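You operate a simulated robot arm through the tools that you are given. There is no shell and no other tool. Be economical: measure what you need, move in short steps, check, and stop when the job is done.

Carry out the task below with a simulated two-armed robot. There is one attempt and no reset: what you move stays moved.

TASK
Pack the yellow and red tubes in the red box, then shut and bolt it.
Fine: hold the box still with one hand while you slide the bolt.

Only the result counts: the job must be done as asked and must still hold three seconds after the hand-in. Knocking over, shifting, dropping, spilling or breaking anything else fails it.

THE ROBOT
Two 7-joint arms with two-finger parallel grippers on one trunk, on a base that drives. Base frame: it is fixed to the floor where the robot stands at the start and does not move with it; the origin is under the middle of the robot, x ahead of it, y to its left, z up; the surface under the hand at the start is at about z = 90. Lengths are in cm, angles in degrees, forces in N, time in s.
The left shoulder is at the start at [6, 14.4, 92.6], the right one opposite. With the tool pointing down near the work surface each hand reaches from about 28 to 70 cm from the robot's upright axis, wherever it stands, measured 20 degrees to its own side. Places, roughly: bolt of the green box [50, 60, 30]; bolt of the red box [50, 50, 100]; inside of the red box [60, 50, 90]; painted wooden lid of the green box [60, 50, 40]; painted wooden lid of the red box [60, 50, 110]. Payload 1.57 kg a hand.
The TCP of each hand is the grasp point between the finger pads, 3 cm short of the fingertips. In the tool frame z runs along the fingers and y along their closing line. The gripper opens to 11 cm. The fingers are 2.4 cm wide and 1.2 cm thick; the gripper's body (4.8 by 11.2 cm) begins 7.8 cm behind the TCP.
Orientation is that of the tool frame in the base frame, as a unit quaternion [x, y, z, w]. With the fingers straight down and closing along the base's y, the tool's x points along the base's -x, its y along +y and its z along -z.

THE INTERFACE
- The arms move only by the tool move_arm. It takes "left_targets", "right_targets" or both (then of equal length, played together; a hand with none holds still); each is a list of rows, each a list of 7 numbers: the shift along the tool's x, y, z in units of 100 mm (1.0 is 100 mm), then the turn, a rotation vector about the tool's x, y, z in units of 180 degrees (1.0 is 180 degrees), then the opening, from 0 (shut) to 1 (fully open). In form: [[x, y, z, ax, ay, az, grip], ...]. A call has 1 to 8 rows; each row is the pose to reach, as a shift and turn from the pose commanded when the call began, along the tool's axes at that moment. A call with a number of a shift or a turn outside -1 to 1 is refused whole. A row lasts 0.2 s, in which the tool goes at most 5 cm and 8.6 degrees; a call with a longer step from one row to the next is refused whole, and so is a gripper value outside its range. A pose out of reach is approached as far as the arm can. The call stops where the force on the tool passes 40 N (or 10 N more than at its start, if that is more) or the arm is blocked; 0.2 s more then pass. Each finger travels about 4.5 cm/s and halts on what it meets, pressing with about 24 N; the grip force reading is that of the motor and also rises with nothing between the fingers. The clock runs only during rows and for 0.2 s after the last one: add rows that repeat a pose to give the fingers time. It gives the time, the measured TCP pose, the force on the tool (base axes), the opening and the grip force at its end, in the units of the frame above (readings bear some noise), with the torque about the TCP (base axes, N m) and any sound that the robot's microphone picked up.
- Cameras (640 x 400 px; columns grow to the right, rows downward): "scene" is now at [5.05, 2.8, 154.54]; the picture's right is [0.32, -0.95, 0.00], its down [-0.63, -0.22, -0.75] and it looks along [0.71, 0.24, -0.67] (base axes); focal length 280 px, centre (320, 200). "left" rides on the left gripper at [7, -1.6, -14.1] in its tool frame; the picture's right is [0.23, 0.97, 0.00], its down [-0.86, 0.20, -0.48] and it looks along [-0.47, 0.11, 0.88] (tool axes); focal length 222 px, centre (320, 200). "right" rides on the right gripper at [7, 1.6, -14.1] in its tool frame; the picture's right is [-0.23, 0.97, 0.00], its down [-0.86, -0.20, -0.48] and it looks along [-0.47, -0.11, 0.88] (tool axes); focal length 222 px, centre (320, 200). There is no depth. A picture from a camera that has moved, and an enlarged one, comes with that camera's place and axes in the base frame and with its lens.
- capture(camera): a new picture of that camera. The clock stands still meanwhile.
- lift_body(by): slides the trunk up (or, below 0, down) by that many cm; the arms and the scene camera ride with it, the base frame stays. It gives what a move gives, with no picture.
- drive_base(legs): drives the robot by 1 to 6 legs, each [ahead, left, turn to the left] in cm, cm and degrees, along the robot's own axes; the way and the turn of a leg run together, so that a leg with both is an arc; at most 150 cm and 180 degrees a leg. The arms and the cameras ride along, it lands a little off, and it stops where it bumps. It gives what a move gives.
- aim_head(pan, tilt): turns the head with the scene camera to pan (to the left, within 86 degrees either way) and tilt (down, from -29 to 69), counted from straight ahead of the robot. It gives what a move gives.
- enlarge(camera, box): a new picture of the part [left, top, right, bottom] of that camera's present view, enlarged. The clock stands still meanwhile.
- job_done(): hands the job in; it is judged then, once.

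Work in short steps. Places have to be worked out from the pictures, the camera data and where the tool is seen: move nearer, look again, correct. Check each grasp and each placing, and mend what went wrong. You have 120 turns and 88 pictures in all, those below and enlarged ones among them. Open the grippers and draw the arms clear of the work before you hand the job in, unless the task says otherwise; then end with one line.

The tools are called after ">>>" as name(argument=value, ...) on one line, values as JSON. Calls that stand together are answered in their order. move_arm: Moves the arms, as the interface text tells. Its arguments: {"type":"object","properties":{"left_targets":{"type":"array"},"right_targets":{"type":"array"}},"required":[]} The other tools are called the same way: lift_body (by) slides the trunk up or down; drive_base (legs) drives the base; aim_head (pan, tilt) turns the head that bears the scene camera; capture (camera) takes a picture; enlarge (camera, box) takes an enlarged picture of a part of a camera's view; job_done () hands the job in.

At the start:

```text
t: 0.0
left_tcp_pos: [30.52, 42.83, 99.97]
left_tcp_rot: [0.0, 1.0, 0.0, 0.0]
left_contact_force: [0.1, -1.4, -0.3]
left_torque: [0.0, 0.01, 0.02]
left_grip_width: 11.01
left_gripper_force: 0.0
right_tcp_pos: [38.94, 3.57, 99.93]
right_tcp_rot: [0.0, 1.0, 0.001, 0.001]
right_contact_force: [0.0, -0.4, 0.5]
right_torque: [0.0, -0.03, -0.01]
right_grip_width: 11.02
right_gripper_force: 0.1
trunk travel left (down, up): [-52.5, 6.5]
robot x, y, heading: [-0.08, -0.3, -0.0]
head pan, tilt: [18.9, 41.7]
```

scene: 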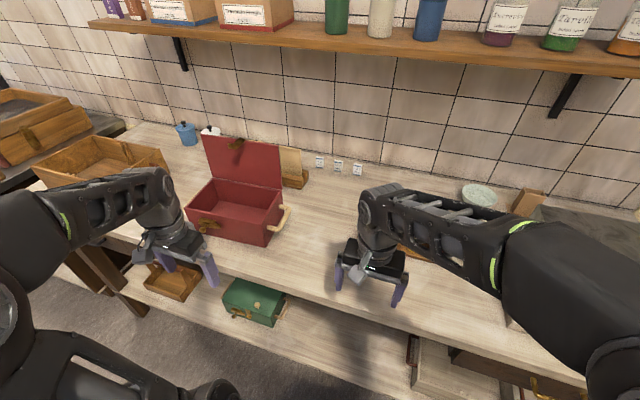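
right: 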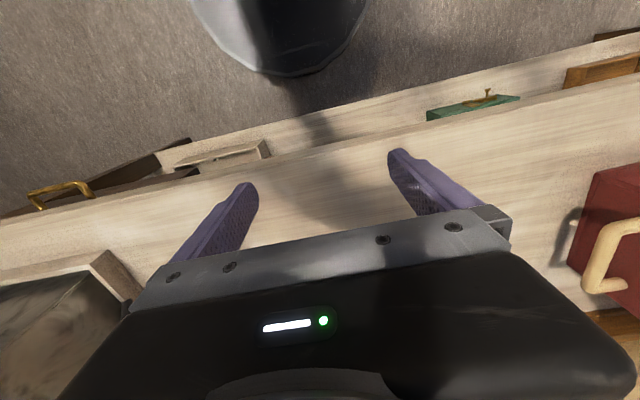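
left: 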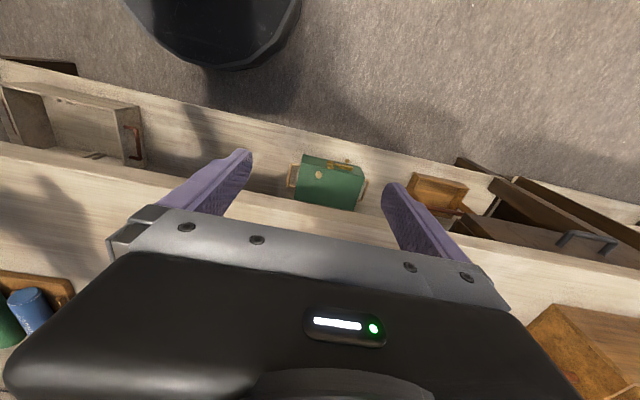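

The red box is open on the bench; I don't see the tubes yet. I'll enlarge the middle of the scene and look to the right as well.

>>> enlarge(camera="scene", box=[20, 100, 340, 300])

>>> enlarge(camera="scene", box=[320, 150, 640, 350])

```text
2.00 times, centred on (180, 200) of scene
camera zoom: at [5.05, 2.8, 154.54], right [0.32, -0.95, 0.0], down [-0.63, -0.22, -0.75], along [0.71, 0.24, -0.67], focal length 561 px, centre (600, 200)
```

zoom: 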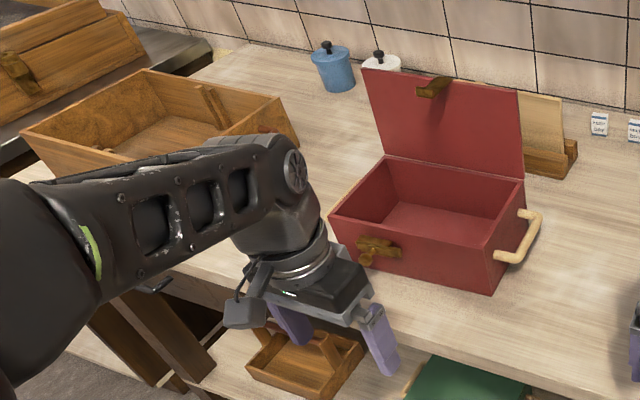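

```text
2.00 times, centred on (480, 250) of scene
camera zoom: at [5.05, 2.8, 154.54], right [0.32, -0.95, 0.0], down [-0.63, -0.22, -0.75], along [0.71, 0.24, -0.67], focal length 561 px, centre (0, 100)
```

zoom: 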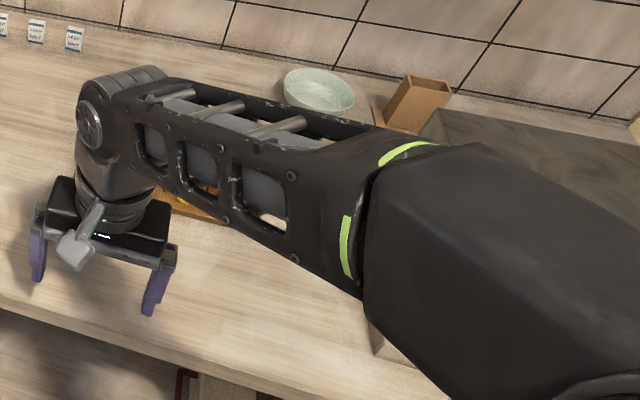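

The tubes seem to be in a tray behind the right arm. I'll raise the right hand and move it to its right to clear the view.

>>> move_arm(right_targets=[[0, 0, -0.5, 0, 0, 0, 1], [0.0, 0, -1, 0, 0, 0, 1], [0.3, -0.4, -1, 0, 0, 0, 1], [0.5, -0.8, -1, 0, 0, 0, 1], [0.8, -1, -1, 0, 0, 0, 1]])

>>> capture(camera="scene")

```text
t: 1.2
left_tcp_pos: [30.4, 42.88, 100.02]
left_tcp_rot: [0.0, 1.0, 0.0, 0.0]
left_contact_force: [0.2, 0.0, -0.2]
left_torque: [0.0, 0.01, -0.02]
left_grip_width: 11.0
left_gripper_force: 0.0
right_tcp_pos: [30.78, -6.58, 109.93]
right_tcp_rot: [0.0, 1.0, 0.001, 0.001]
right_contact_force: [0.1, -0.8, -0.4]
right_torque: [-0.01, 0.01, -0.03]
right_grip_width: 11.02
right_gripper_force: 0.1
trunk travel left (down, up): [-52.5, 6.5]
robot x, y, heading: [-0.2, 0.15, -0.0]
head pan, tilt: [18.9, 41.7]
```

```text
82 pictures are left
camera scene: at [4.93, 2.71, 154.55], right [0.32, -0.95, 0.0], down [-0.63, -0.22, -0.75], along [0.71, 0.24, -0.67], focal length 280 px, centre (320, 200)
```

scene: 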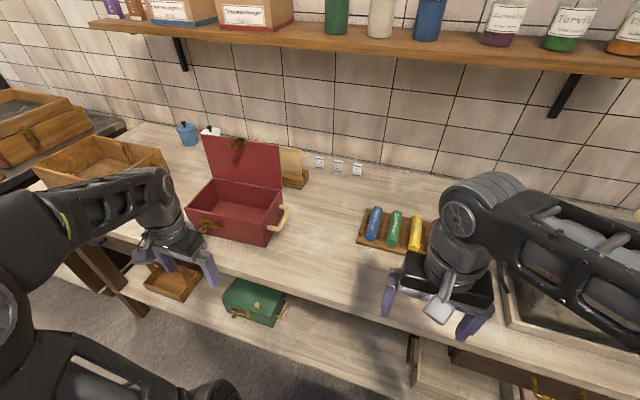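

Tubes lie in a tray near x≈66, y≈-6. I move the right hand farther right and back to see the rest of it.

>>> move_arm(right_targets=[[0, -0.5, -0.3, 0, 0, 0, 1], [0.0, -1, -0.3, 0, 0, 0, 1]])

>>> enlarge(camera="scene", box=[320, 170, 512, 290])

>>> enlarge(camera="scene", box=[160, 130, 320, 230])

```text
refused: row 1 steps farther than a row can; nothing moved
```

```text
3.33 times, centred on (416, 230) of scene
camera zoom: at [4.93, 2.71, 154.55], right [0.32, -0.95, 0.0], down [-0.63, -0.22, -0.75], along [0.71, 0.24, -0.67], focal length 935 px, centre (0, 100)
```

zoom: 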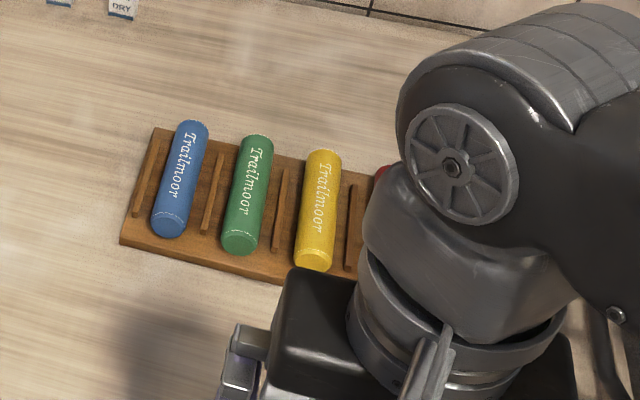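

```text
4.00 times, centred on (240, 180) of scene
camera zoom: at [4.93, 2.71, 154.55], right [0.32, -0.95, 0.0], down [-0.63, -0.22, -0.75], along [0.71, 0.24, -0.67], focal length 1122 px, centre (640, 280)
```

zoom: 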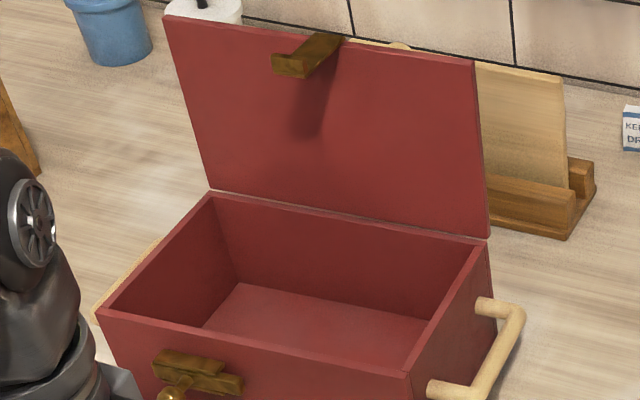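

Retry with shorter steps.

>>> move_arm(right_targets=[[0, -0.4, -0.2, 0, 0, 0, 1], [0.0, -0.8, -0.3, 0, 0, 0, 1], [0, -1, -0.3, 0, 0, 0, 1]])

>>> enlarge(camera="scene", box=[340, 180, 500, 280])

```text
t: 2.0
left_tcp_pos: [30.67, 42.7, 99.98]
left_tcp_rot: [0.001, 1.0, 0.0, 0.0]
left_contact_force: [0.3, -0.8, -0.1]
left_torque: [-0.03, 0.0, 0.01]
left_grip_width: 10.98
left_gripper_force: 0.1
right_tcp_pos: [31.52, -14.9, 111.27]
right_tcp_rot: [-0.001, 1.0, 0.001, 0.0]
right_contact_force: [-0.1, -0.5, -1.1]
right_torque: [0.05, 0.01, 0.01]
right_grip_width: 11.03
right_gripper_force: 0.0
right hand out of reach, approached as far as the arm can: row 1, 2, 3
trunk travel left (down, up): [-52.5, 6.5]
robot x, y, heading: [-0.39, -0.11, 0.2]
head pan, tilt: [18.9, 41.7]
```

```text
4.00 times, centred on (420, 230) of scene
camera zoom: at [5.19, 2.66, 154.54], right [0.32, -0.95, 0.0], down [-0.63, -0.21, -0.75], along [0.71, 0.24, -0.67], focal length 1122 px, centre (-80, 80)
```

zoom: 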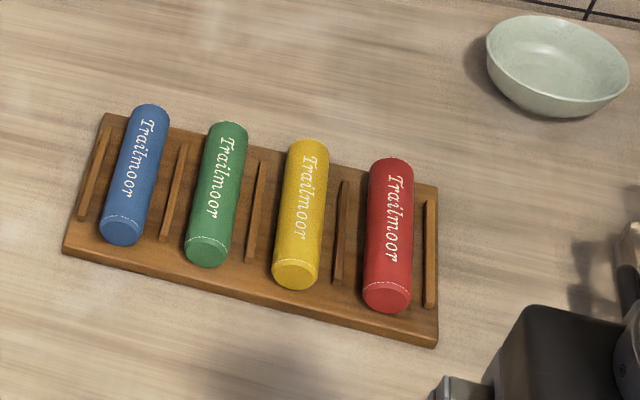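

Tubes lie along x, centred about x≈65.6; yellow at y≈-6, red at y≈-12, ~3 cm thick, ~13 long, ribs between. Plan: left hand takes yellow, right hand takes red, then drive to the box. I raise the left hand and shift the base right.

>>> move_arm(left_targets=[[0, 0, -0.45, 0, 0, 0, 1], [0, 0, -0.9, 0, 0, 0, 1], [0, 0, -1, 0, 0, 0, 1]])

>>> drive_base(legs=[[0, -13, 0]])

```text
t: 2.8
left_tcp_pos: [30.47, 42.74, 109.95]
left_tcp_rot: [0.0, 1.0, 0.0, -0.001]
left_contact_force: [-0.3, 1.1, -0.5]
left_torque: [0.0, 0.01, 0.0]
left_grip_width: 11.02
left_gripper_force: 0.2
right_tcp_pos: [31.52, -14.73, 111.36]
right_tcp_rot: [0.0, 1.0, 0.002, 0.0]
right_contact_force: [-0.1, -0.4, 0.7]
right_torque: [0.01, -0.01, 0.01]
right_grip_width: 11.01
right_gripper_force: 0.1
trunk travel left (down, up): [-52.5, 6.5]
robot x, y, heading: [-0.11, 0.17, 0.1]
head pan, tilt: [18.9, 41.7]
```

```text
t: 4.1
left_tcp_pos: [30.54, 29.82, 109.97]
left_tcp_rot: [-0.001, 1.0, 0.001, 0.0]
left_contact_force: [0.6, 0.3, 0.4]
left_torque: [0.04, 0.01, 0.0]
left_grip_width: 11.04
left_gripper_force: 0.1
right_tcp_pos: [31.51, -27.82, 111.36]
right_tcp_rot: [0.0, 1.0, 0.002, 0.0]
right_contact_force: [1.0, -0.1, -0.1]
right_torque: [0.06, 0.01, 0.02]
right_grip_width: 11.01
right_gripper_force: 0.0
trunk travel left (down, up): [-52.5, 6.5]
robot x, y, heading: [-0.03, -13.49, -0.1]
head pan, tilt: [18.9, 41.7]
```

Move the left hand toward the tubes in 10 cm stages.

>>> move_arm(left_targets=[[-0.33, -0.33, 0, 0, 0, 0, 1], [-0.66, -0.66, 0, 0, 0, 0, 1], [-1, -1, 0, 0, 0, 0, 1]])

>>> move_arm(left_targets=[[-0.33, -0.33, 0, 0, 0, 0, 1], [-0.66, -0.66, 0, 0, 0, 0, 1], [-1, -1, 0, 0, 0, 0, 1]])

>>> move_arm(left_targets=[[-0.25, -0.33, 0, 0, 0, 0, 1], [-0.5, -0.66, 0, 0, 0, 0, 1], [-0.6, -1, 0, 0, 0, 0, 1]])

>>> capture(camera="left")

>>> capture(camera="scene")

```text
t: 4.9
left_tcp_pos: [40.69, 19.81, 109.95]
left_tcp_rot: [0.0, 1.0, 0.0, -0.002]
left_contact_force: [0.3, -0.2, -1.3]
left_torque: [0.02, 0.02, 0.01]
left_grip_width: 10.99
left_gripper_force: 0.0
right_tcp_pos: [31.56, -27.69, 111.41]
right_tcp_rot: [0.0, 1.0, 0.0, 0.0]
right_contact_force: [0.3, 0.0, -0.2]
right_torque: [0.01, 0.03, 0.0]
right_grip_width: 11.03
right_gripper_force: 0.0
trunk travel left (down, up): [-52.5, 6.5]
robot x, y, heading: [-0.23, -13.35, -0.1]
head pan, tilt: [18.9, 41.7]
```

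```text
t: 5.7
left_tcp_pos: [50.71, 9.77, 109.88]
left_tcp_rot: [0.0, 1.0, 0.001, 0.0]
left_contact_force: [-1.3, -0.8, 0.5]
left_torque: [0.04, 0.03, -0.01]
left_grip_width: 11.01
left_gripper_force: 0.1
right_tcp_pos: [31.55, -27.8, 111.29]
right_tcp_rot: [0.0, 1.0, 0.002, 0.0]
right_contact_force: [0.1, -0.5, -0.5]
right_torque: [0.05, 0.03, -0.03]
right_grip_width: 11.0
right_gripper_force: 0.2
trunk travel left (down, up): [-52.5, 6.5]
robot x, y, heading: [-0.2, -12.67, 0.1]
head pan, tilt: [18.9, 41.7]
```

```text
t: 6.5
left_tcp_pos: [52.37, 7.42, 110.03]
left_tcp_rot: [0.0, 1.0, -0.001, 0.001]
left_contact_force: [0.7, -0.5, -0.7]
left_torque: [0.05, 0.0, 0.01]
left_grip_width: 11.02
left_gripper_force: 0.1
left hand out of reach, approached as far as the arm can: row 1, 2, 3
right_tcp_pos: [31.4, -27.68, 111.36]
right_tcp_rot: [0.0, 1.0, 0.001, 0.0]
right_contact_force: [0.4, 1.0, 0.3]
right_torque: [0.03, -0.01, -0.03]
right_grip_width: 11.01
right_gripper_force: 0.0
trunk travel left (down, up): [-52.5, 6.5]
robot x, y, heading: [0.03, -13.18, -0.2]
head pan, tilt: [18.9, 41.7]
```

```text
78 pictures are left
camera left: at [45.47, 5.72, 124.07], right [-0.23, 0.97, 0.0], down [0.85, 0.2, 0.48], along [0.47, 0.11, -0.88], focal length 222 px, centre (320, 200)
```

left: 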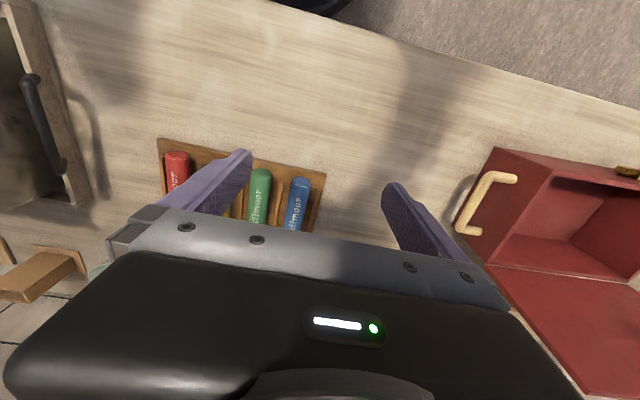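

```text
77 pictures are left
camera scene: at [5.08, -10.26, 154.54], right [0.32, -0.95, 0.0], down [-0.63, -0.21, -0.75], along [0.71, 0.24, -0.67], focal length 280 px, centre (320, 200)
```

scene: 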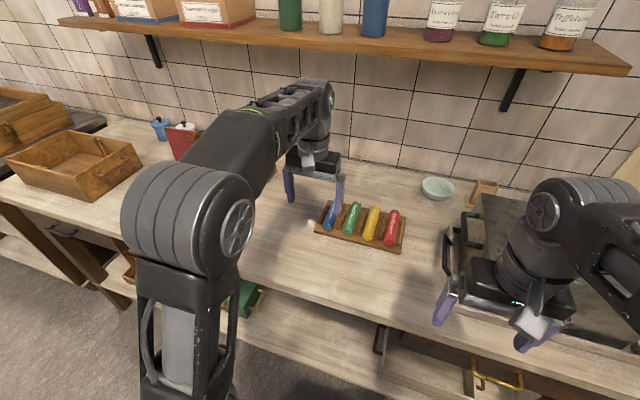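

The left arm is short of reach from here; I'll drive 8 cm ahead and 7 cm right.

>>> drive_base(legs=[[8, -7, 0]])

>>> capture(camera="left")

```text
t: 7.7
left_tcp_pos: [60.62, 0.36, 109.95]
left_tcp_rot: [0.0, 1.0, 0.002, 0.001]
left_contact_force: [-0.5, -1.0, -0.7]
left_torque: [-0.01, 0.01, -0.01]
left_grip_width: 10.99
left_gripper_force: 0.1
right_tcp_pos: [39.56, -34.82, 111.36]
right_tcp_rot: [0.0, 1.0, 0.001, 0.001]
right_contact_force: [0.1, -0.5, -0.7]
right_torque: [0.04, -0.01, 0.0]
right_grip_width: 11.02
right_gripper_force: 0.1
trunk travel left (down, up): [-52.5, 6.5]
robot x, y, heading: [8.09, -19.91, -0.1]
head pan, tilt: [18.9, 41.7]
```

```text
76 pictures are left
camera left: at [53.61, -1.33, 124.02], right [-0.23, 0.97, 0.0], down [0.85, 0.2, 0.48], along [0.47, 0.11, -0.88], focal length 222 px, centre (320, 200)
```

left: 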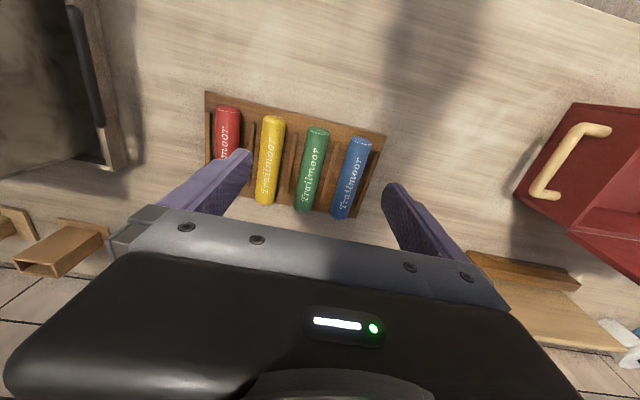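

Yellow centre at about (66, -6.1). Zoom in to judge the ribs.

>>> enlarge(camera="left", box=[200, 85, 400, 225])

```text
2.86 times, centred on (300, 155) of left
camera zoom: at [53.61, -1.33, 124.02], right [-0.23, 0.97, 0.0], down [0.85, 0.2, 0.48], along [0.47, 0.11, -0.88], focal length 635 px, centre (377, 329)
```

zoom: 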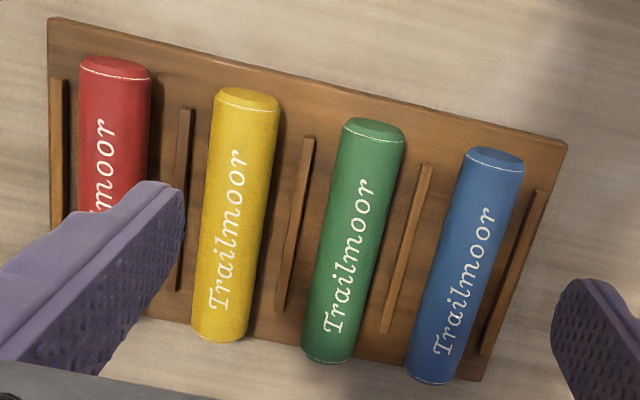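

Ribs are low. Narrow the fingers to ~5 cm and move above the yellow tube.

>>> move_arm(left_targets=[[-0.2, -0.2, 0.1, 0, 0, 0, 0.8], [-0.4, -0.4, 0.2, 0, 0, 0, 0.6], [-0.54, -0.65, 0.3, 0, 0, 0, 0.45], [-0.54, -0.65, 0.4, 0, 0, 0, 0.45], [-0.54, -0.65, 0.4, 0, 0, 0, 0.45]])

>>> capture(camera="left")

```text
t: 8.9
left_tcp_pos: [65.94, -5.98, 106.05]
left_tcp_rot: [0.0, 1.0, 0.001, 0.002]
left_contact_force: [0.5, 0.2, -0.4]
left_torque: [-0.04, -0.01, 0.04]
left_grip_width: 4.95
left_gripper_force: 0.1
left hand out of reach, approached as far as the arm can: row 3
right_tcp_pos: [39.47, -34.66, 111.38]
right_tcp_rot: [0.0, 1.0, 0.001, 0.001]
right_contact_force: [-0.4, -0.7, -0.1]
right_torque: [0.0, 0.02, -0.02]
right_grip_width: 11.01
right_gripper_force: 0.1
trunk travel left (down, up): [-52.5, 6.5]
robot x, y, heading: [8.04, -19.91, -0.0]
head pan, tilt: [18.9, 41.7]
```

```text
74 pictures are left
camera left: at [58.93, -7.68, 120.07], right [-0.23, 0.97, 0.0], down [0.85, 0.2, 0.48], along [0.47, 0.11, -0.88], focal length 222 px, centre (320, 200)
```

left: 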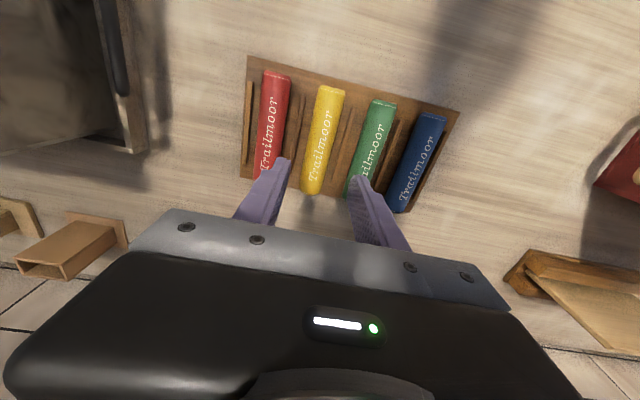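

Aligned with the yellow tube (y≈-5.9). Descend 9.5 cm and check.

>>> move_arm(left_targets=[[0, 0.005, 0.4, 0, 0, 0, 0.45], [0, 0.005, 0.8, 0, 0, 0, 0.45], [0, 0.005, 0.95, 0, 0, 0, 0.45]])

>>> capture(camera="left")

>>> enlarge(camera="scene", box=[260, 120, 420, 220])

```text
t: 9.7
left_tcp_pos: [65.86, -5.92, 96.46]
left_tcp_rot: [0.001, 1.0, -0.001, 0.002]
left_contact_force: [0.5, 0.8, -0.2]
left_torque: [0.01, 0.01, 0.0]
left_grip_width: 4.99
left_gripper_force: 0.1
right_tcp_pos: [39.34, -34.67, 111.44]
right_tcp_rot: [0.0, 1.0, 0.0, 0.0]
right_contact_force: [-0.2, 0.4, 0.0]
right_torque: [0.01, -0.03, 0.02]
right_grip_width: 11.0
right_gripper_force: 0.0
trunk travel left (down, up): [-52.5, 6.5]
robot x, y, heading: [8.03, -19.87, -0.3]
head pan, tilt: [18.9, 41.7]
```

```text
73 pictures are left
camera left: at [58.87, -7.62, 110.51], right [-0.23, 0.97, 0.0], down [0.85, 0.2, 0.48], along [0.47, 0.11, -0.88], focal length 222 px, centre (320, 200)
```

left: 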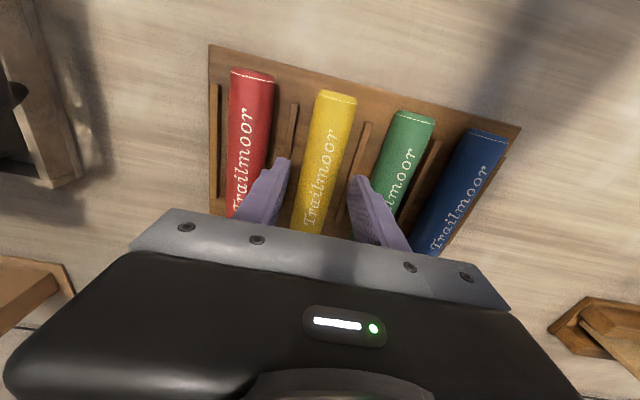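

```text
4.00 times, centred on (340, 170) of scene
camera zoom: at [13.1, -17.19, 154.55], right [0.32, -0.95, 0.0], down [-0.63, -0.22, -0.75], along [0.71, 0.24, -0.67], focal length 1122 px, centre (240, 320)
```

zoom: 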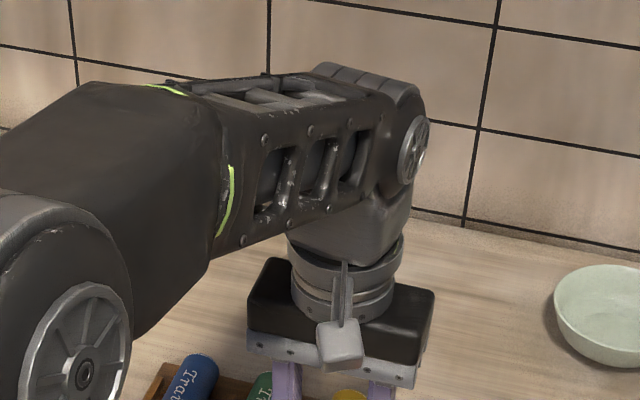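

Looks centred. Lower 1.3 cm more and close.

>>> move_arm(left_targets=[[0, 0, 0.07, 0, 0, 0, 0.4], [0, 0, 0.13, 0, 0, 0, 0.4], [0, 0, 0.13, 0, 0, 0, 0.4]])

>>> move_arm(left_targets=[[0, 0, 0, 0, 0, 0, 0.15], [0, 0, 0, 0, 0, 0, 0.15], [0, 0, 0, 0, 0, 0, 0.15], [0, 0, 0, 0, 0, 0, 0.15]])

>>> capture(camera="left")

```text
t: 10.5
left_tcp_pos: [65.96, -5.86, 95.06]
left_tcp_rot: [-0.001, 1.0, -0.001, 0.002]
left_contact_force: [-0.4, 0.2, 0.0]
left_torque: [0.01, 0.0, 0.01]
left_grip_width: 4.39
left_gripper_force: 0.0
right_tcp_pos: [39.46, -34.64, 111.45]
right_tcp_rot: [0.0, 1.0, 0.001, 0.0]
right_contact_force: [0.1, -0.4, -1.3]
right_torque: [-0.01, -0.01, -0.01]
right_grip_width: 11.0
right_gripper_force: 0.0
trunk travel left (down, up): [-52.5, 6.5]
robot x, y, heading: [7.95, -20.03, -0.2]
head pan, tilt: [18.9, 41.7]
```

```text
t: 11.5
left_tcp_pos: [65.91, -5.92, 95.17]
left_tcp_rot: [-0.001, 1.0, 0.0, 0.002]
left_contact_force: [1.0, 0.3, 0.6]
left_torque: [-0.04, 0.01, -0.02]
left_grip_width: 3.0
left_gripper_force: 24.4
right_tcp_pos: [39.52, -34.71, 111.36]
right_tcp_rot: [0.0, 1.0, 0.001, -0.001]
right_contact_force: [0.2, 0.1, 0.5]
right_torque: [-0.01, 0.02, -0.03]
right_grip_width: 11.0
right_gripper_force: 0.1
trunk travel left (down, up): [-52.5, 6.5]
robot x, y, heading: [8.13, -19.89, 0.1]
head pan, tilt: [18.9, 41.7]
```

```text
71 pictures are left
camera left: at [58.91, -7.64, 109.24], right [-0.23, 0.97, 0.0], down [0.85, 0.2, 0.48], along [0.47, 0.11, -0.88], focal length 222 px, centre (320, 200)
```

left: 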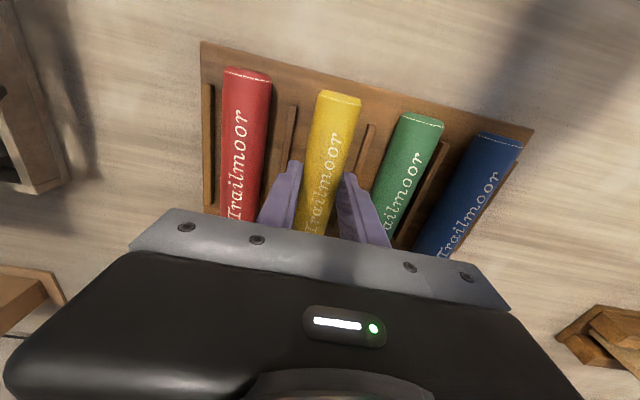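

Gripped at 3.0 cm. Lift 10 cm.

>>> move_arm(left_targets=[[0, 0, -0.1, 0, 0, 0, 0.15], [0, 0, -0.3, 0, 0, 0, 0.15], [0, 0, -0.6, 0, 0, 0, 0.15], [0, 0, -1, 0, 0, 0, 0.15]])

>>> capture(camera="left")

```text
t: 12.5
left_tcp_pos: [65.72, -6.05, 105.15]
left_tcp_rot: [0.0, 1.0, 0.0, 0.003]
left_contact_force: [0.4, 0.3, -1.2]
left_torque: [0.03, 0.0, 0.03]
left_grip_width: 3.01
left_gripper_force: 24.4
right_tcp_pos: [39.43, -34.66, 111.48]
right_tcp_rot: [0.0, 1.0, 0.001, 0.0]
right_contact_force: [-0.4, 1.1, 0.1]
right_torque: [-0.05, 0.01, -0.03]
right_grip_width: 11.01
right_gripper_force: 0.2
trunk travel left (down, up): [-52.5, 6.5]
robot x, y, heading: [7.83, -20.11, 0.3]
head pan, tilt: [18.9, 41.7]
```

```text
70 pictures are left
camera left: at [58.82, -7.73, 119.3], right [-0.23, 0.97, 0.0], down [0.85, 0.2, 0.48], along [0.47, 0.11, -0.88], focal length 222 px, centre (320, 200)
```

left: 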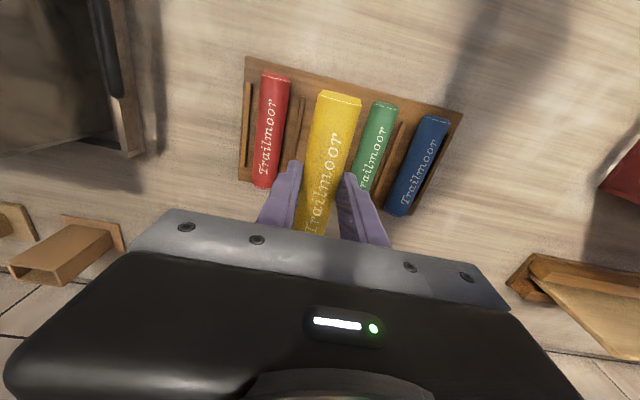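

Yellow is held. Retract left arm and bring the right hand in toward the red tube.

>>> move_arm(left_targets=[[-0.0, 0.33, 0, 0, 0, 0, 0.15], [0.3, 0.66, 0, 0, 0, 0, 0.15], [0.6, 1, 0, 0, 0, 0, 0.15], [1, 1, 0, 0, 0, 0, 0.15]], right_targets=[[-0.2, 0.2, 0.1, 0, 0, 0, 0.85], [-0.4, 0.4, 0.2, 0, 0, 0, 0.7], [-0.6, 0.6, 0.3, 0, 0, 0, 0.55], [-0.8, 0.8, 0.4, 0, 0, 0, 0.45]])

>>> move_arm(left_targets=[[0.2, 0.33, 0, 0, 0, 0, 0.15], [0.4, 0.66, 0, 0, 0, 0, 0.15], [0.6, 0.9, 0, 0, 0, 0, 0.15]], right_targets=[[-0.33, 0.25, 0.0, 0, 0, 0, 0.45], [-0.66, 0.5, 0, 0, 0, 0, 0.45], [-1, 0.75, 0, 0, 0, 0, 0.45]])

>>> capture(camera="right")

>>> capture(camera="scene")

```text
t: 13.5
left_tcp_pos: [55.8, 4.03, 105.07]
left_tcp_rot: [0.0, 1.0, 0.0, 0.002]
left_contact_force: [-0.1, -0.8, -0.8]
left_torque: [0.03, -0.03, -0.01]
left_grip_width: 3.0
left_gripper_force: 24.1
right_tcp_pos: [47.37, -26.71, 107.22]
right_tcp_rot: [-0.001, 1.0, 0.001, 0.0]
right_contact_force: [0.5, -0.2, 0.1]
right_torque: [0.0, -0.04, 0.01]
right_grip_width: 4.98
right_gripper_force: 0.1
trunk travel left (down, up): [-52.5, 6.5]
robot x, y, heading: [8.25, -19.72, 0.1]
head pan, tilt: [18.9, 41.7]
```

```text
t: 14.3
left_tcp_pos: [49.81, 13.29, 104.99]
left_tcp_rot: [0.0, 1.0, -0.001, 0.002]
left_contact_force: [-0.2, 0.4, -1.0]
left_torque: [-0.04, 0.0, 0.02]
left_grip_width: 2.99
left_gripper_force: 23.7
right_tcp_pos: [57.31, -18.9, 107.31]
right_tcp_rot: [0.0, 1.0, 0.0, 0.0]
right_contact_force: [0.4, 0.3, 0.8]
right_torque: [-0.03, 0.0, 0.01]
right_grip_width: 4.92
right_gripper_force: 0.0
trunk travel left (down, up): [-52.5, 6.5]
robot x, y, heading: [7.89, -20.01, -0.2]
head pan, tilt: [18.9, 41.7]
```

```text
69 pictures are left
camera right: at [50.47, -17.39, 121.36], right [0.23, 0.97, 0.0], down [0.85, -0.2, 0.48], along [0.47, -0.11, -0.88], focal length 222 px, centre (320, 200)
```

right: 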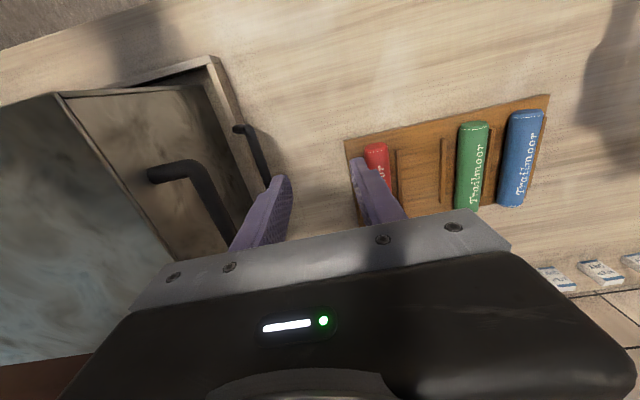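

```text
68 pictures are left
camera scene: at [13.08, -16.96, 154.54], right [0.32, -0.95, 0.0], down [-0.63, -0.22, -0.75], along [0.71, 0.24, -0.67], focal length 280 px, centre (320, 200)
```

scene: 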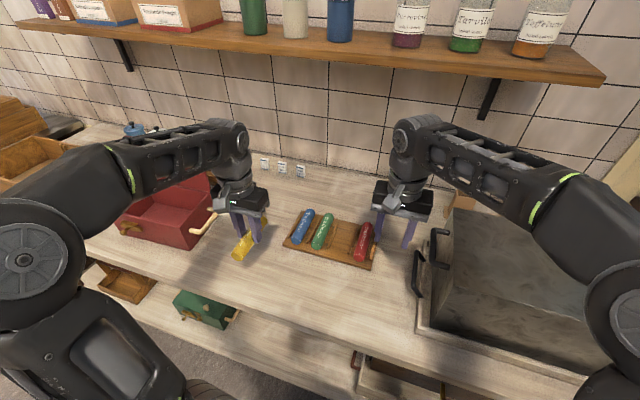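

Move the right hand above the red tube and look again.

>>> move_arm(right_targets=[[-0.3, 0.24, 0.1, 0, 0, 0, 0.45], [-0.6, 0.48, 0.15, 0, 0, 0, 0.45], [-0.86, 0.67, 0.2, 0, 0, 0, 0.45], [-0.86, 0.67, 0.3, 0, 0, 0, 0.45]])

>>> capture(camera="right")

```text
t: 15.3
left_tcp_pos: [50.02, 12.98, 105.15]
left_tcp_rot: [0.0, 1.0, 0.001, 0.0]
left_contact_force: [0.4, -0.6, -1.0]
left_torque: [0.02, 0.02, -0.01]
left_grip_width: 2.97
left_gripper_force: 24.5
right_tcp_pos: [62.95, -16.71, 105.11]
right_tcp_rot: [0.001, 1.0, 0.002, 0.0]
right_contact_force: [1.0, 0.3, 0.7]
right_torque: [-0.02, 0.05, 0.0]
right_grip_width: 4.99
right_gripper_force: 0.1
right hand out of reach, approached as far as the arm can: row 2, 3, 4
trunk travel left (down, up): [-52.5, 6.5]
robot x, y, heading: [7.9, -19.94, -0.0]
head pan, tilt: [18.9, 41.7]
```

```text
67 pictures are left
camera right: at [55.98, -15.27, 119.19], right [0.23, 0.97, 0.0], down [0.85, -0.2, 0.48], along [0.47, -0.11, -0.88], focal length 222 px, centre (320, 200)
```

right: 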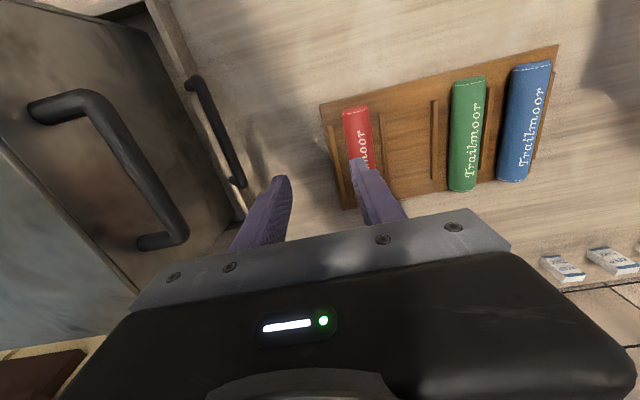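

Right arm is at its limit here; drive the base left 10 cm (left hand stays clear of the box, above rim height).

>>> drive_base(legs=[[0, 10, 0]])

>>> capture(camera="right")

```text
t: 16.4
left_tcp_pos: [49.87, 23.08, 105.0]
left_tcp_rot: [0.001, 1.0, -0.001, 0.002]
left_contact_force: [-0.2, -0.3, -1.6]
left_torque: [-0.07, -0.03, 0.0]
left_grip_width: 2.99
left_gripper_force: 23.7
right_tcp_pos: [62.79, -6.7, 105.16]
right_tcp_rot: [0.0, 1.0, 0.0, 0.0]
right_contact_force: [-0.5, 0.1, 0.8]
right_torque: [-0.04, -0.01, 0.0]
right_grip_width: 4.96
right_gripper_force: 0.1
trunk travel left (down, up): [-52.5, 6.5]
robot x, y, heading: [8.09, -10.3, 0.0]
head pan, tilt: [18.9, 41.7]
```

```text
66 pictures are left
camera right: at [55.8, -5.02, 119.22], right [0.23, 0.97, 0.0], down [0.85, -0.2, 0.48], along [0.47, -0.11, -0.88], focal length 222 px, centre (320, 200)
```

right: 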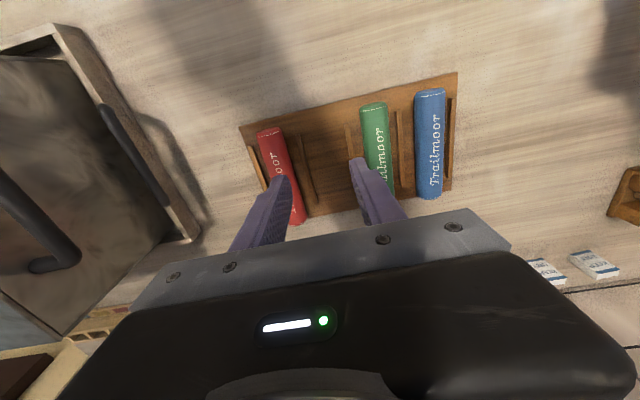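

Red at y≈-12.2, centre x≈66. Move above it.

>>> move_arm(right_targets=[[-0.16, -0.27, 0, 0, 0, 0, 0.45], [-0.32, -0.545, 0, 0, 0, 0, 0.45], [-0.32, -0.545, 0.2, 0, 0, 0, 0.45]])

>>> capture(camera="right")

```text
t: 17.2
left_tcp_pos: [49.95, 23.09, 105.11]
left_tcp_rot: [0.0, 1.0, 0.0, 0.001]
left_contact_force: [0.0, 0.2, -0.4]
left_torque: [0.02, 0.0, 0.0]
left_grip_width: 2.98
left_gripper_force: 23.7
right_tcp_pos: [65.97, -12.27, 103.2]
right_tcp_rot: [-0.001, 1.0, 0.003, -0.001]
right_contact_force: [0.7, -0.9, -0.1]
right_torque: [0.03, 0.02, 0.0]
right_grip_width: 4.93
right_gripper_force: 0.0
right hand out of reach, approached as far as the arm can: row 1, 2
trunk travel left (down, up): [-52.5, 6.5]
robot x, y, heading: [8.04, -10.22, 0.0]
head pan, tilt: [18.9, 41.7]
```

```text
65 pictures are left
camera right: at [59.11, -10.69, 117.22], right [0.23, 0.97, 0.0], down [0.86, -0.2, 0.48], along [0.47, -0.11, -0.88], focal length 222 px, centre (320, 200)
```

right: 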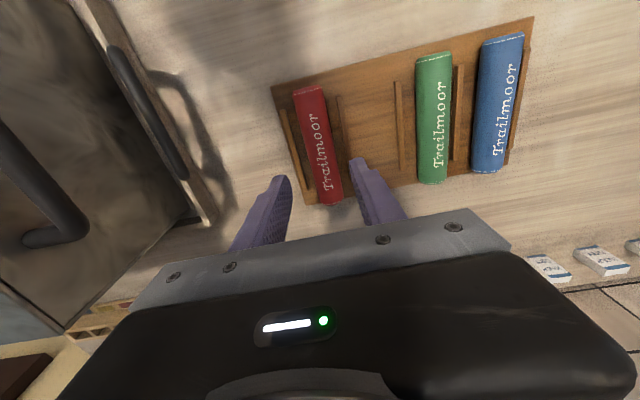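

Aligned. Descend to z≈95.1.

>>> move_arm(right_targets=[[0, 0.01, 0.4, 0, 0, 0, 0.4], [0, 0.01, 0.7, 0, 0, 0, 0.4], [0, 0.01, 0.81, 0, 0, 0, 0.4], [0, 0.01, 0.81, 0, 0, 0, 0.4]])

>>> capture(camera="right")

```text
t: 18.2
left_tcp_pos: [49.94, 23.06, 105.08]
left_tcp_rot: [0.0, 1.0, 0.0, 0.002]
left_contact_force: [0.5, 1.0, -0.7]
left_torque: [-0.03, -0.03, -0.04]
left_grip_width: 2.98
left_gripper_force: 23.6
right_tcp_pos: [66.0, -12.21, 94.97]
right_tcp_rot: [0.0, 1.0, 0.001, 0.001]
right_contact_force: [-1.2, -1.6, 0.1]
right_torque: [-0.04, 0.05, -0.01]
right_grip_width: 4.41
right_gripper_force: 0.0
trunk travel left (down, up): [-52.5, 6.5]
robot x, y, heading: [7.95, -10.11, -0.1]
head pan, tilt: [18.9, 41.7]
```

```text
64 pictures are left
camera right: at [59.06, -10.48, 109.08], right [0.23, 0.97, 0.0], down [0.85, -0.2, 0.48], along [0.47, -0.11, -0.88], focal length 222 px, centre (320, 200)
```

right: 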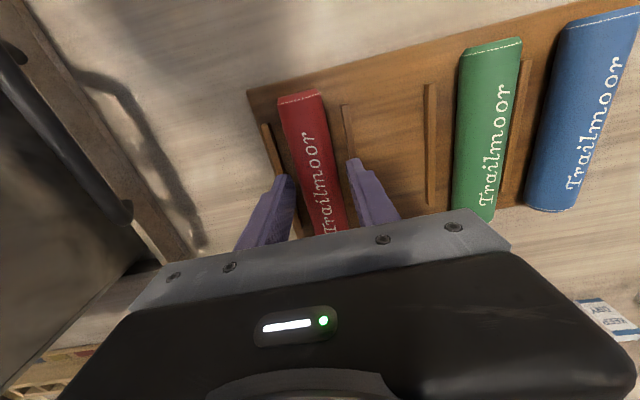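

Straddling the red tube. Close, then lift.

>>> move_arm(right_targets=[[0, 0, 0, 0, 0, 0, 0.15], [0, 0, 0, 0, 0, 0, 0.15], [0, 0, 0, 0, 0, 0, 0.15], [0, 0, 0, 0, 0, 0, 0.15]])

>>> move_arm(right_targets=[[0, 0, -0.1, 0, 0, 0, 0.15], [0, 0, -0.4, 0, 0, 0, 0.15], [0.2, 0, -0.8, 0, 0, 0, 0.15], [0.4, 0, -1, 0, 0, 0, 0.15]])

>>> capture(camera="right")

```text
t: 19.2
left_tcp_pos: [49.99, 23.1, 105.18]
left_tcp_rot: [0.0, 1.0, 0.0, 0.001]
left_contact_force: [-0.1, -0.2, -0.8]
left_torque: [0.01, -0.02, -0.01]
left_grip_width: 3.0
left_gripper_force: 23.6
right_tcp_pos: [65.96, -12.09, 95.02]
right_tcp_rot: [0.0, 1.0, 0.0, 0.001]
right_contact_force: [-0.5, -0.3, 0.1]
right_torque: [-0.01, -0.03, 0.0]
right_grip_width: 2.99
right_gripper_force: 24.2
trunk travel left (down, up): [-52.5, 6.5]
robot x, y, heading: [7.93, -9.86, 0.1]
head pan, tilt: [18.9, 41.7]
```

```text
t: 20.2
left_tcp_pos: [49.66, 23.14, 105.0]
left_tcp_rot: [0.0, 1.0, 0.0, 0.002]
left_contact_force: [-1.1, -0.3, -0.5]
left_torque: [-0.01, -0.02, -0.03]
left_grip_width: 2.98
left_gripper_force: 24.3
right_tcp_pos: [61.95, -12.16, 105.13]
right_tcp_rot: [0.0, 1.0, 0.001, 0.0]
right_contact_force: [0.6, -1.1, -0.5]
right_torque: [-0.01, 0.01, 0.0]
right_grip_width: 2.99
right_gripper_force: 24.0
trunk travel left (down, up): [-52.5, 6.5]
robot x, y, heading: [8.2, -10.32, -0.1]
head pan, tilt: [18.9, 41.7]
```

```text
63 pictures are left
camera right: at [54.94, -10.55, 119.15], right [0.23, 0.97, 0.0], down [0.86, -0.2, 0.48], along [0.47, -0.11, -0.88], focal length 222 px, centre (320, 200)
```

right: 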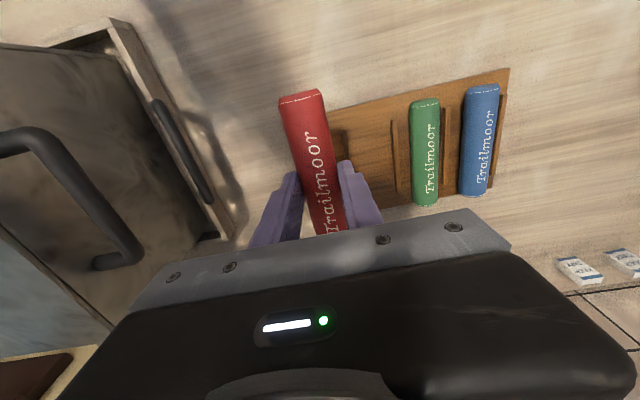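

Both tubes held. Draw both hands back and up a little before driving to the box.

>>> move_arm(left_targets=[[0.3, -0.1, -0.1, 0, 0, 0, 0.15], [0.6, -0.3, -0.2, 0, 0, 0, 0.15], [0.9, -0.5, -0.3, 0, 0, 0, 0.15]], right_targets=[[0.3, -0.1, -0.1, 0, 0, 0, 0.15], [0.6, -0.3, -0.2, 0, 0, 0, 0.15], [1, -0.5, -0.3, 0, 0, 0, 0.15]])

>>> move_arm(right_targets=[[0.3, 0, 0, 0, 0, 0, 0.15], [0.7, 0, 0, 0, 0, 0, 0.15]])

>>> drive_base(legs=[[0, 54, 0]])

>>> capture(camera="scene")

```text
t: 21.0
left_tcp_pos: [40.53, 18.05, 108.07]
left_tcp_rot: [-0.001, 1.0, 0.001, 0.003]
left_contact_force: [-1.2, -0.5, -0.1]
left_torque: [0.02, -0.04, 0.02]
left_grip_width: 2.99
left_gripper_force: 24.4
right_tcp_pos: [51.62, -17.2, 108.1]
right_tcp_rot: [-0.002, 1.0, 0.001, 0.002]
right_contact_force: [-0.8, 0.2, -0.3]
right_torque: [-0.03, -0.08, 0.01]
right_grip_width: 3.0
right_gripper_force: 24.3
trunk travel left (down, up): [-52.5, 6.5]
robot x, y, heading: [8.08, -9.88, 0.1]
head pan, tilt: [18.9, 41.7]
```

```text
t: 21.6
left_tcp_pos: [40.73, 18.14, 108.01]
left_tcp_rot: [0.0, 1.0, 0.0, 0.002]
left_contact_force: [0.0, -0.2, -0.6]
left_torque: [-0.03, -0.04, 0.0]
left_grip_width: 3.0
left_gripper_force: 24.3
right_tcp_pos: [45.03, -17.21, 108.15]
right_tcp_rot: [-0.001, 1.0, 0.001, 0.001]
right_contact_force: [0.8, 0.2, -0.3]
right_torque: [0.0, -0.02, -0.01]
right_grip_width: 2.99
right_gripper_force: 23.9
trunk travel left (down, up): [-52.5, 6.5]
robot x, y, heading: [8.29, -9.84, 0.4]
head pan, tilt: [18.9, 41.7]
```

```text
t: 24.8
left_tcp_pos: [40.74, 72.43, 107.94]
left_tcp_rot: [-0.001, 1.0, 0.0, 0.003]
left_contact_force: [-1.5, -0.1, -1.8]
left_torque: [-0.03, -0.01, -0.01]
left_grip_width: 3.01
left_gripper_force: 24.3
right_tcp_pos: [44.91, 37.28, 108.09]
right_tcp_rot: [0.0, 1.0, 0.0, 0.002]
right_contact_force: [-1.0, 0.6, -0.6]
right_torque: [0.01, 0.01, -0.03]
right_grip_width: 3.01
right_gripper_force: 23.5
trunk travel left (down, up): [-52.5, 6.5]
robot x, y, heading: [8.0, 44.05, 0.1]
head pan, tilt: [18.9, 41.7]
```

```text
62 pictures are left
camera scene: at [13.04, 47.17, 154.54], right [0.33, -0.95, 0.0], down [-0.63, -0.22, -0.75], along [0.71, 0.24, -0.67], focal length 280 px, centre (320, 200)
```

scene: 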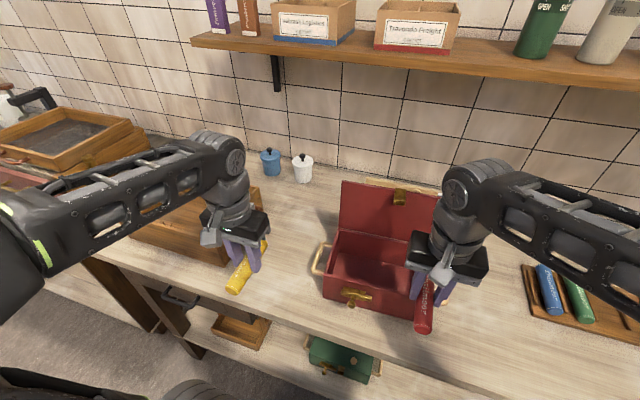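

Aim the head at the box and yaw both hands 90° (camera sides outward) in place, where there's room.

>>> aim_head(pan=0, tilt=50)

>>> move_arm(left_targets=[[0, -0.1, -0.1, 0, 0, 0.0455, 0.15], [0, -0.2, -0.2, 0, 0, 0.091, 0.15], [0, -0.2, -0.3, 0, 0, 0.1365, 0.15], [0, -0.2, -0.3, 0, 0, 0.182, 0.15], [0, -0.2, -0.3, 0, 0, 0.2275, 0.15], [0, -0.2, -0.3, 0, 0, 0.273, 0.15], [0, -0.2, -0.3, 0, 0, 0.3185, 0.15], [0, -0.2, -0.3, 0, 0, 0.364, 0.15]])

>>> capture(camera="scene")

```text
t: 25.6
left_tcp_pos: [40.74, 72.46, 107.98]
left_tcp_rot: [0.0, 1.0, 0.0, 0.001]
left_contact_force: [-0.4, 0.2, 0.1]
left_torque: [-0.02, -0.01, 0.02]
left_grip_width: 2.98
left_gripper_force: 24.2
right_tcp_pos: [44.96, 37.23, 108.11]
right_tcp_rot: [-0.001, 1.0, 0.0, 0.0]
right_contact_force: [0.6, 0.1, -1.4]
right_torque: [-0.04, -0.02, 0.0]
right_grip_width: 2.99
right_gripper_force: 23.9
trunk travel left (down, up): [-52.5, 6.5]
robot x, y, heading: [8.32, 44.49, 0.2]
head pan, tilt: [0.0, 50.0]
```

```text
t: 27.4
left_tcp_pos: [40.75, 70.46, 111.0]
left_tcp_rot: [0.542, 0.84, 0.002, 0.001]
left_contact_force: [-0.1, 0.7, -0.3]
left_torque: [-0.02, 0.0, -0.01]
left_grip_width: 2.98
left_gripper_force: 24.3
right_tcp_pos: [44.78, 37.28, 108.19]
right_tcp_rot: [-0.001, 1.0, 0.0, 0.0]
right_contact_force: [0.6, 0.7, -1.2]
right_torque: [-0.07, -0.03, -0.02]
right_grip_width: 3.0
right_gripper_force: 24.5
trunk travel left (down, up): [-52.5, 6.5]
robot x, y, heading: [7.76, 44.53, 0.3]
head pan, tilt: [0.0, 50.0]
```

```text
61 pictures are left
camera scene: at [12.82, 44.38, 153.38], right [0.0, -1.0, 0.0], down [-0.77, 0.0, -0.64], along [0.64, 0.0, -0.77], focal length 280 px, centre (320, 200)
```

scene: 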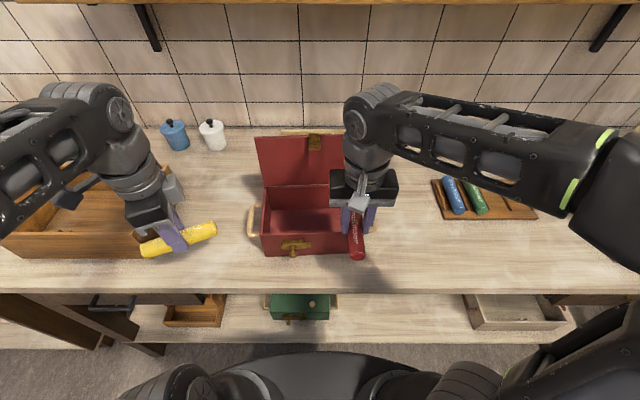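

Left yaw works. Finish it, and yaw the right hand -90° too.

>>> move_arm(left_targets=[[0, 0, 0, 0, 0, 0.0455, 0.15], [0, 0, 0, 0, 0, 0.091, 0.15], [0, 0, 0, 0, 0, 0.136, 0.15], [0, 0, 0, 0, 0, 0.136, 0.15], [0, 0, 0, 0, 0, 0.136, 0.15], [0, 0, 0, 0, 0, 0.136, 0.15], [0, 0, 0, 0, 0, 0.136, 0.15], [0, 0, 0, 0, 0, 0.136, 0.15]], right_targets=[[0, -0.2, -0.2, 0, 0, -0.0455, 0.15], [0, -0.4, -0.3, 0, 0, -0.091, 0.15], [0, -0.6, -0.3, 0, 0, -0.1365, 0.15], [0, -0.8, -0.3, 0, 0, -0.182, 0.15], [0, -1, -0.3, 0, 0, -0.2275, 0.15], [0, -1, -0.3, 0, 0, -0.273, 0.15], [0, -1, -0.3, 0, 0, -0.3185, 0.15], [0, -1, -0.3, 0, 0, -0.364, 0.15]])

>>> enlarge(camera="scene", box=[224, 120, 384, 270])

```text
t: 29.2
left_tcp_pos: [40.76, 70.44, 111.03]
left_tcp_rot: [0.706, 0.708, 0.001, 0.002]
left_contact_force: [0.0, -0.2, -1.6]
left_torque: [0.0, 0.0, -0.01]
left_grip_width: 3.01
left_gripper_force: 23.9
right_tcp_pos: [44.99, 27.16, 111.14]
right_tcp_rot: [-0.543, 0.84, 0.001, 0.001]
right_contact_force: [0.6, 0.0, -0.4]
right_torque: [-0.03, -0.02, -0.01]
right_grip_width: 3.02
right_gripper_force: 24.1
right hand out of reach, approached as far as the arm can: row 2
trunk travel left (down, up): [-52.5, 6.5]
robot x, y, heading: [8.12, 44.63, 0.2]
head pan, tilt: [0.0, 50.0]
```

```text
2.67 times, centred on (304, 195) of scene
camera zoom: at [12.82, 44.38, 153.38], right [0.0, -1.0, 0.0], down [-0.77, 0.0, -0.64], along [0.64, 0.0, -0.77], focal length 748 px, centre (363, 213)
```

zoom: 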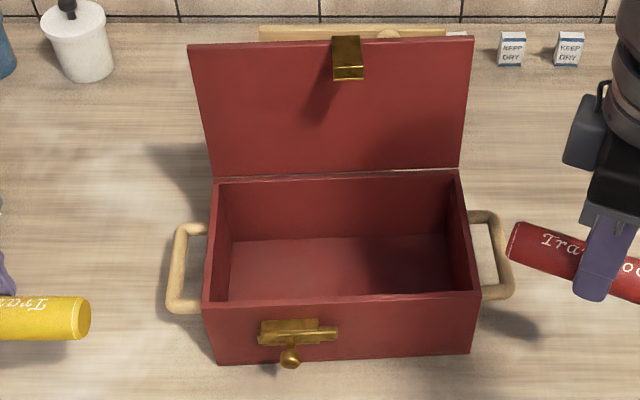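

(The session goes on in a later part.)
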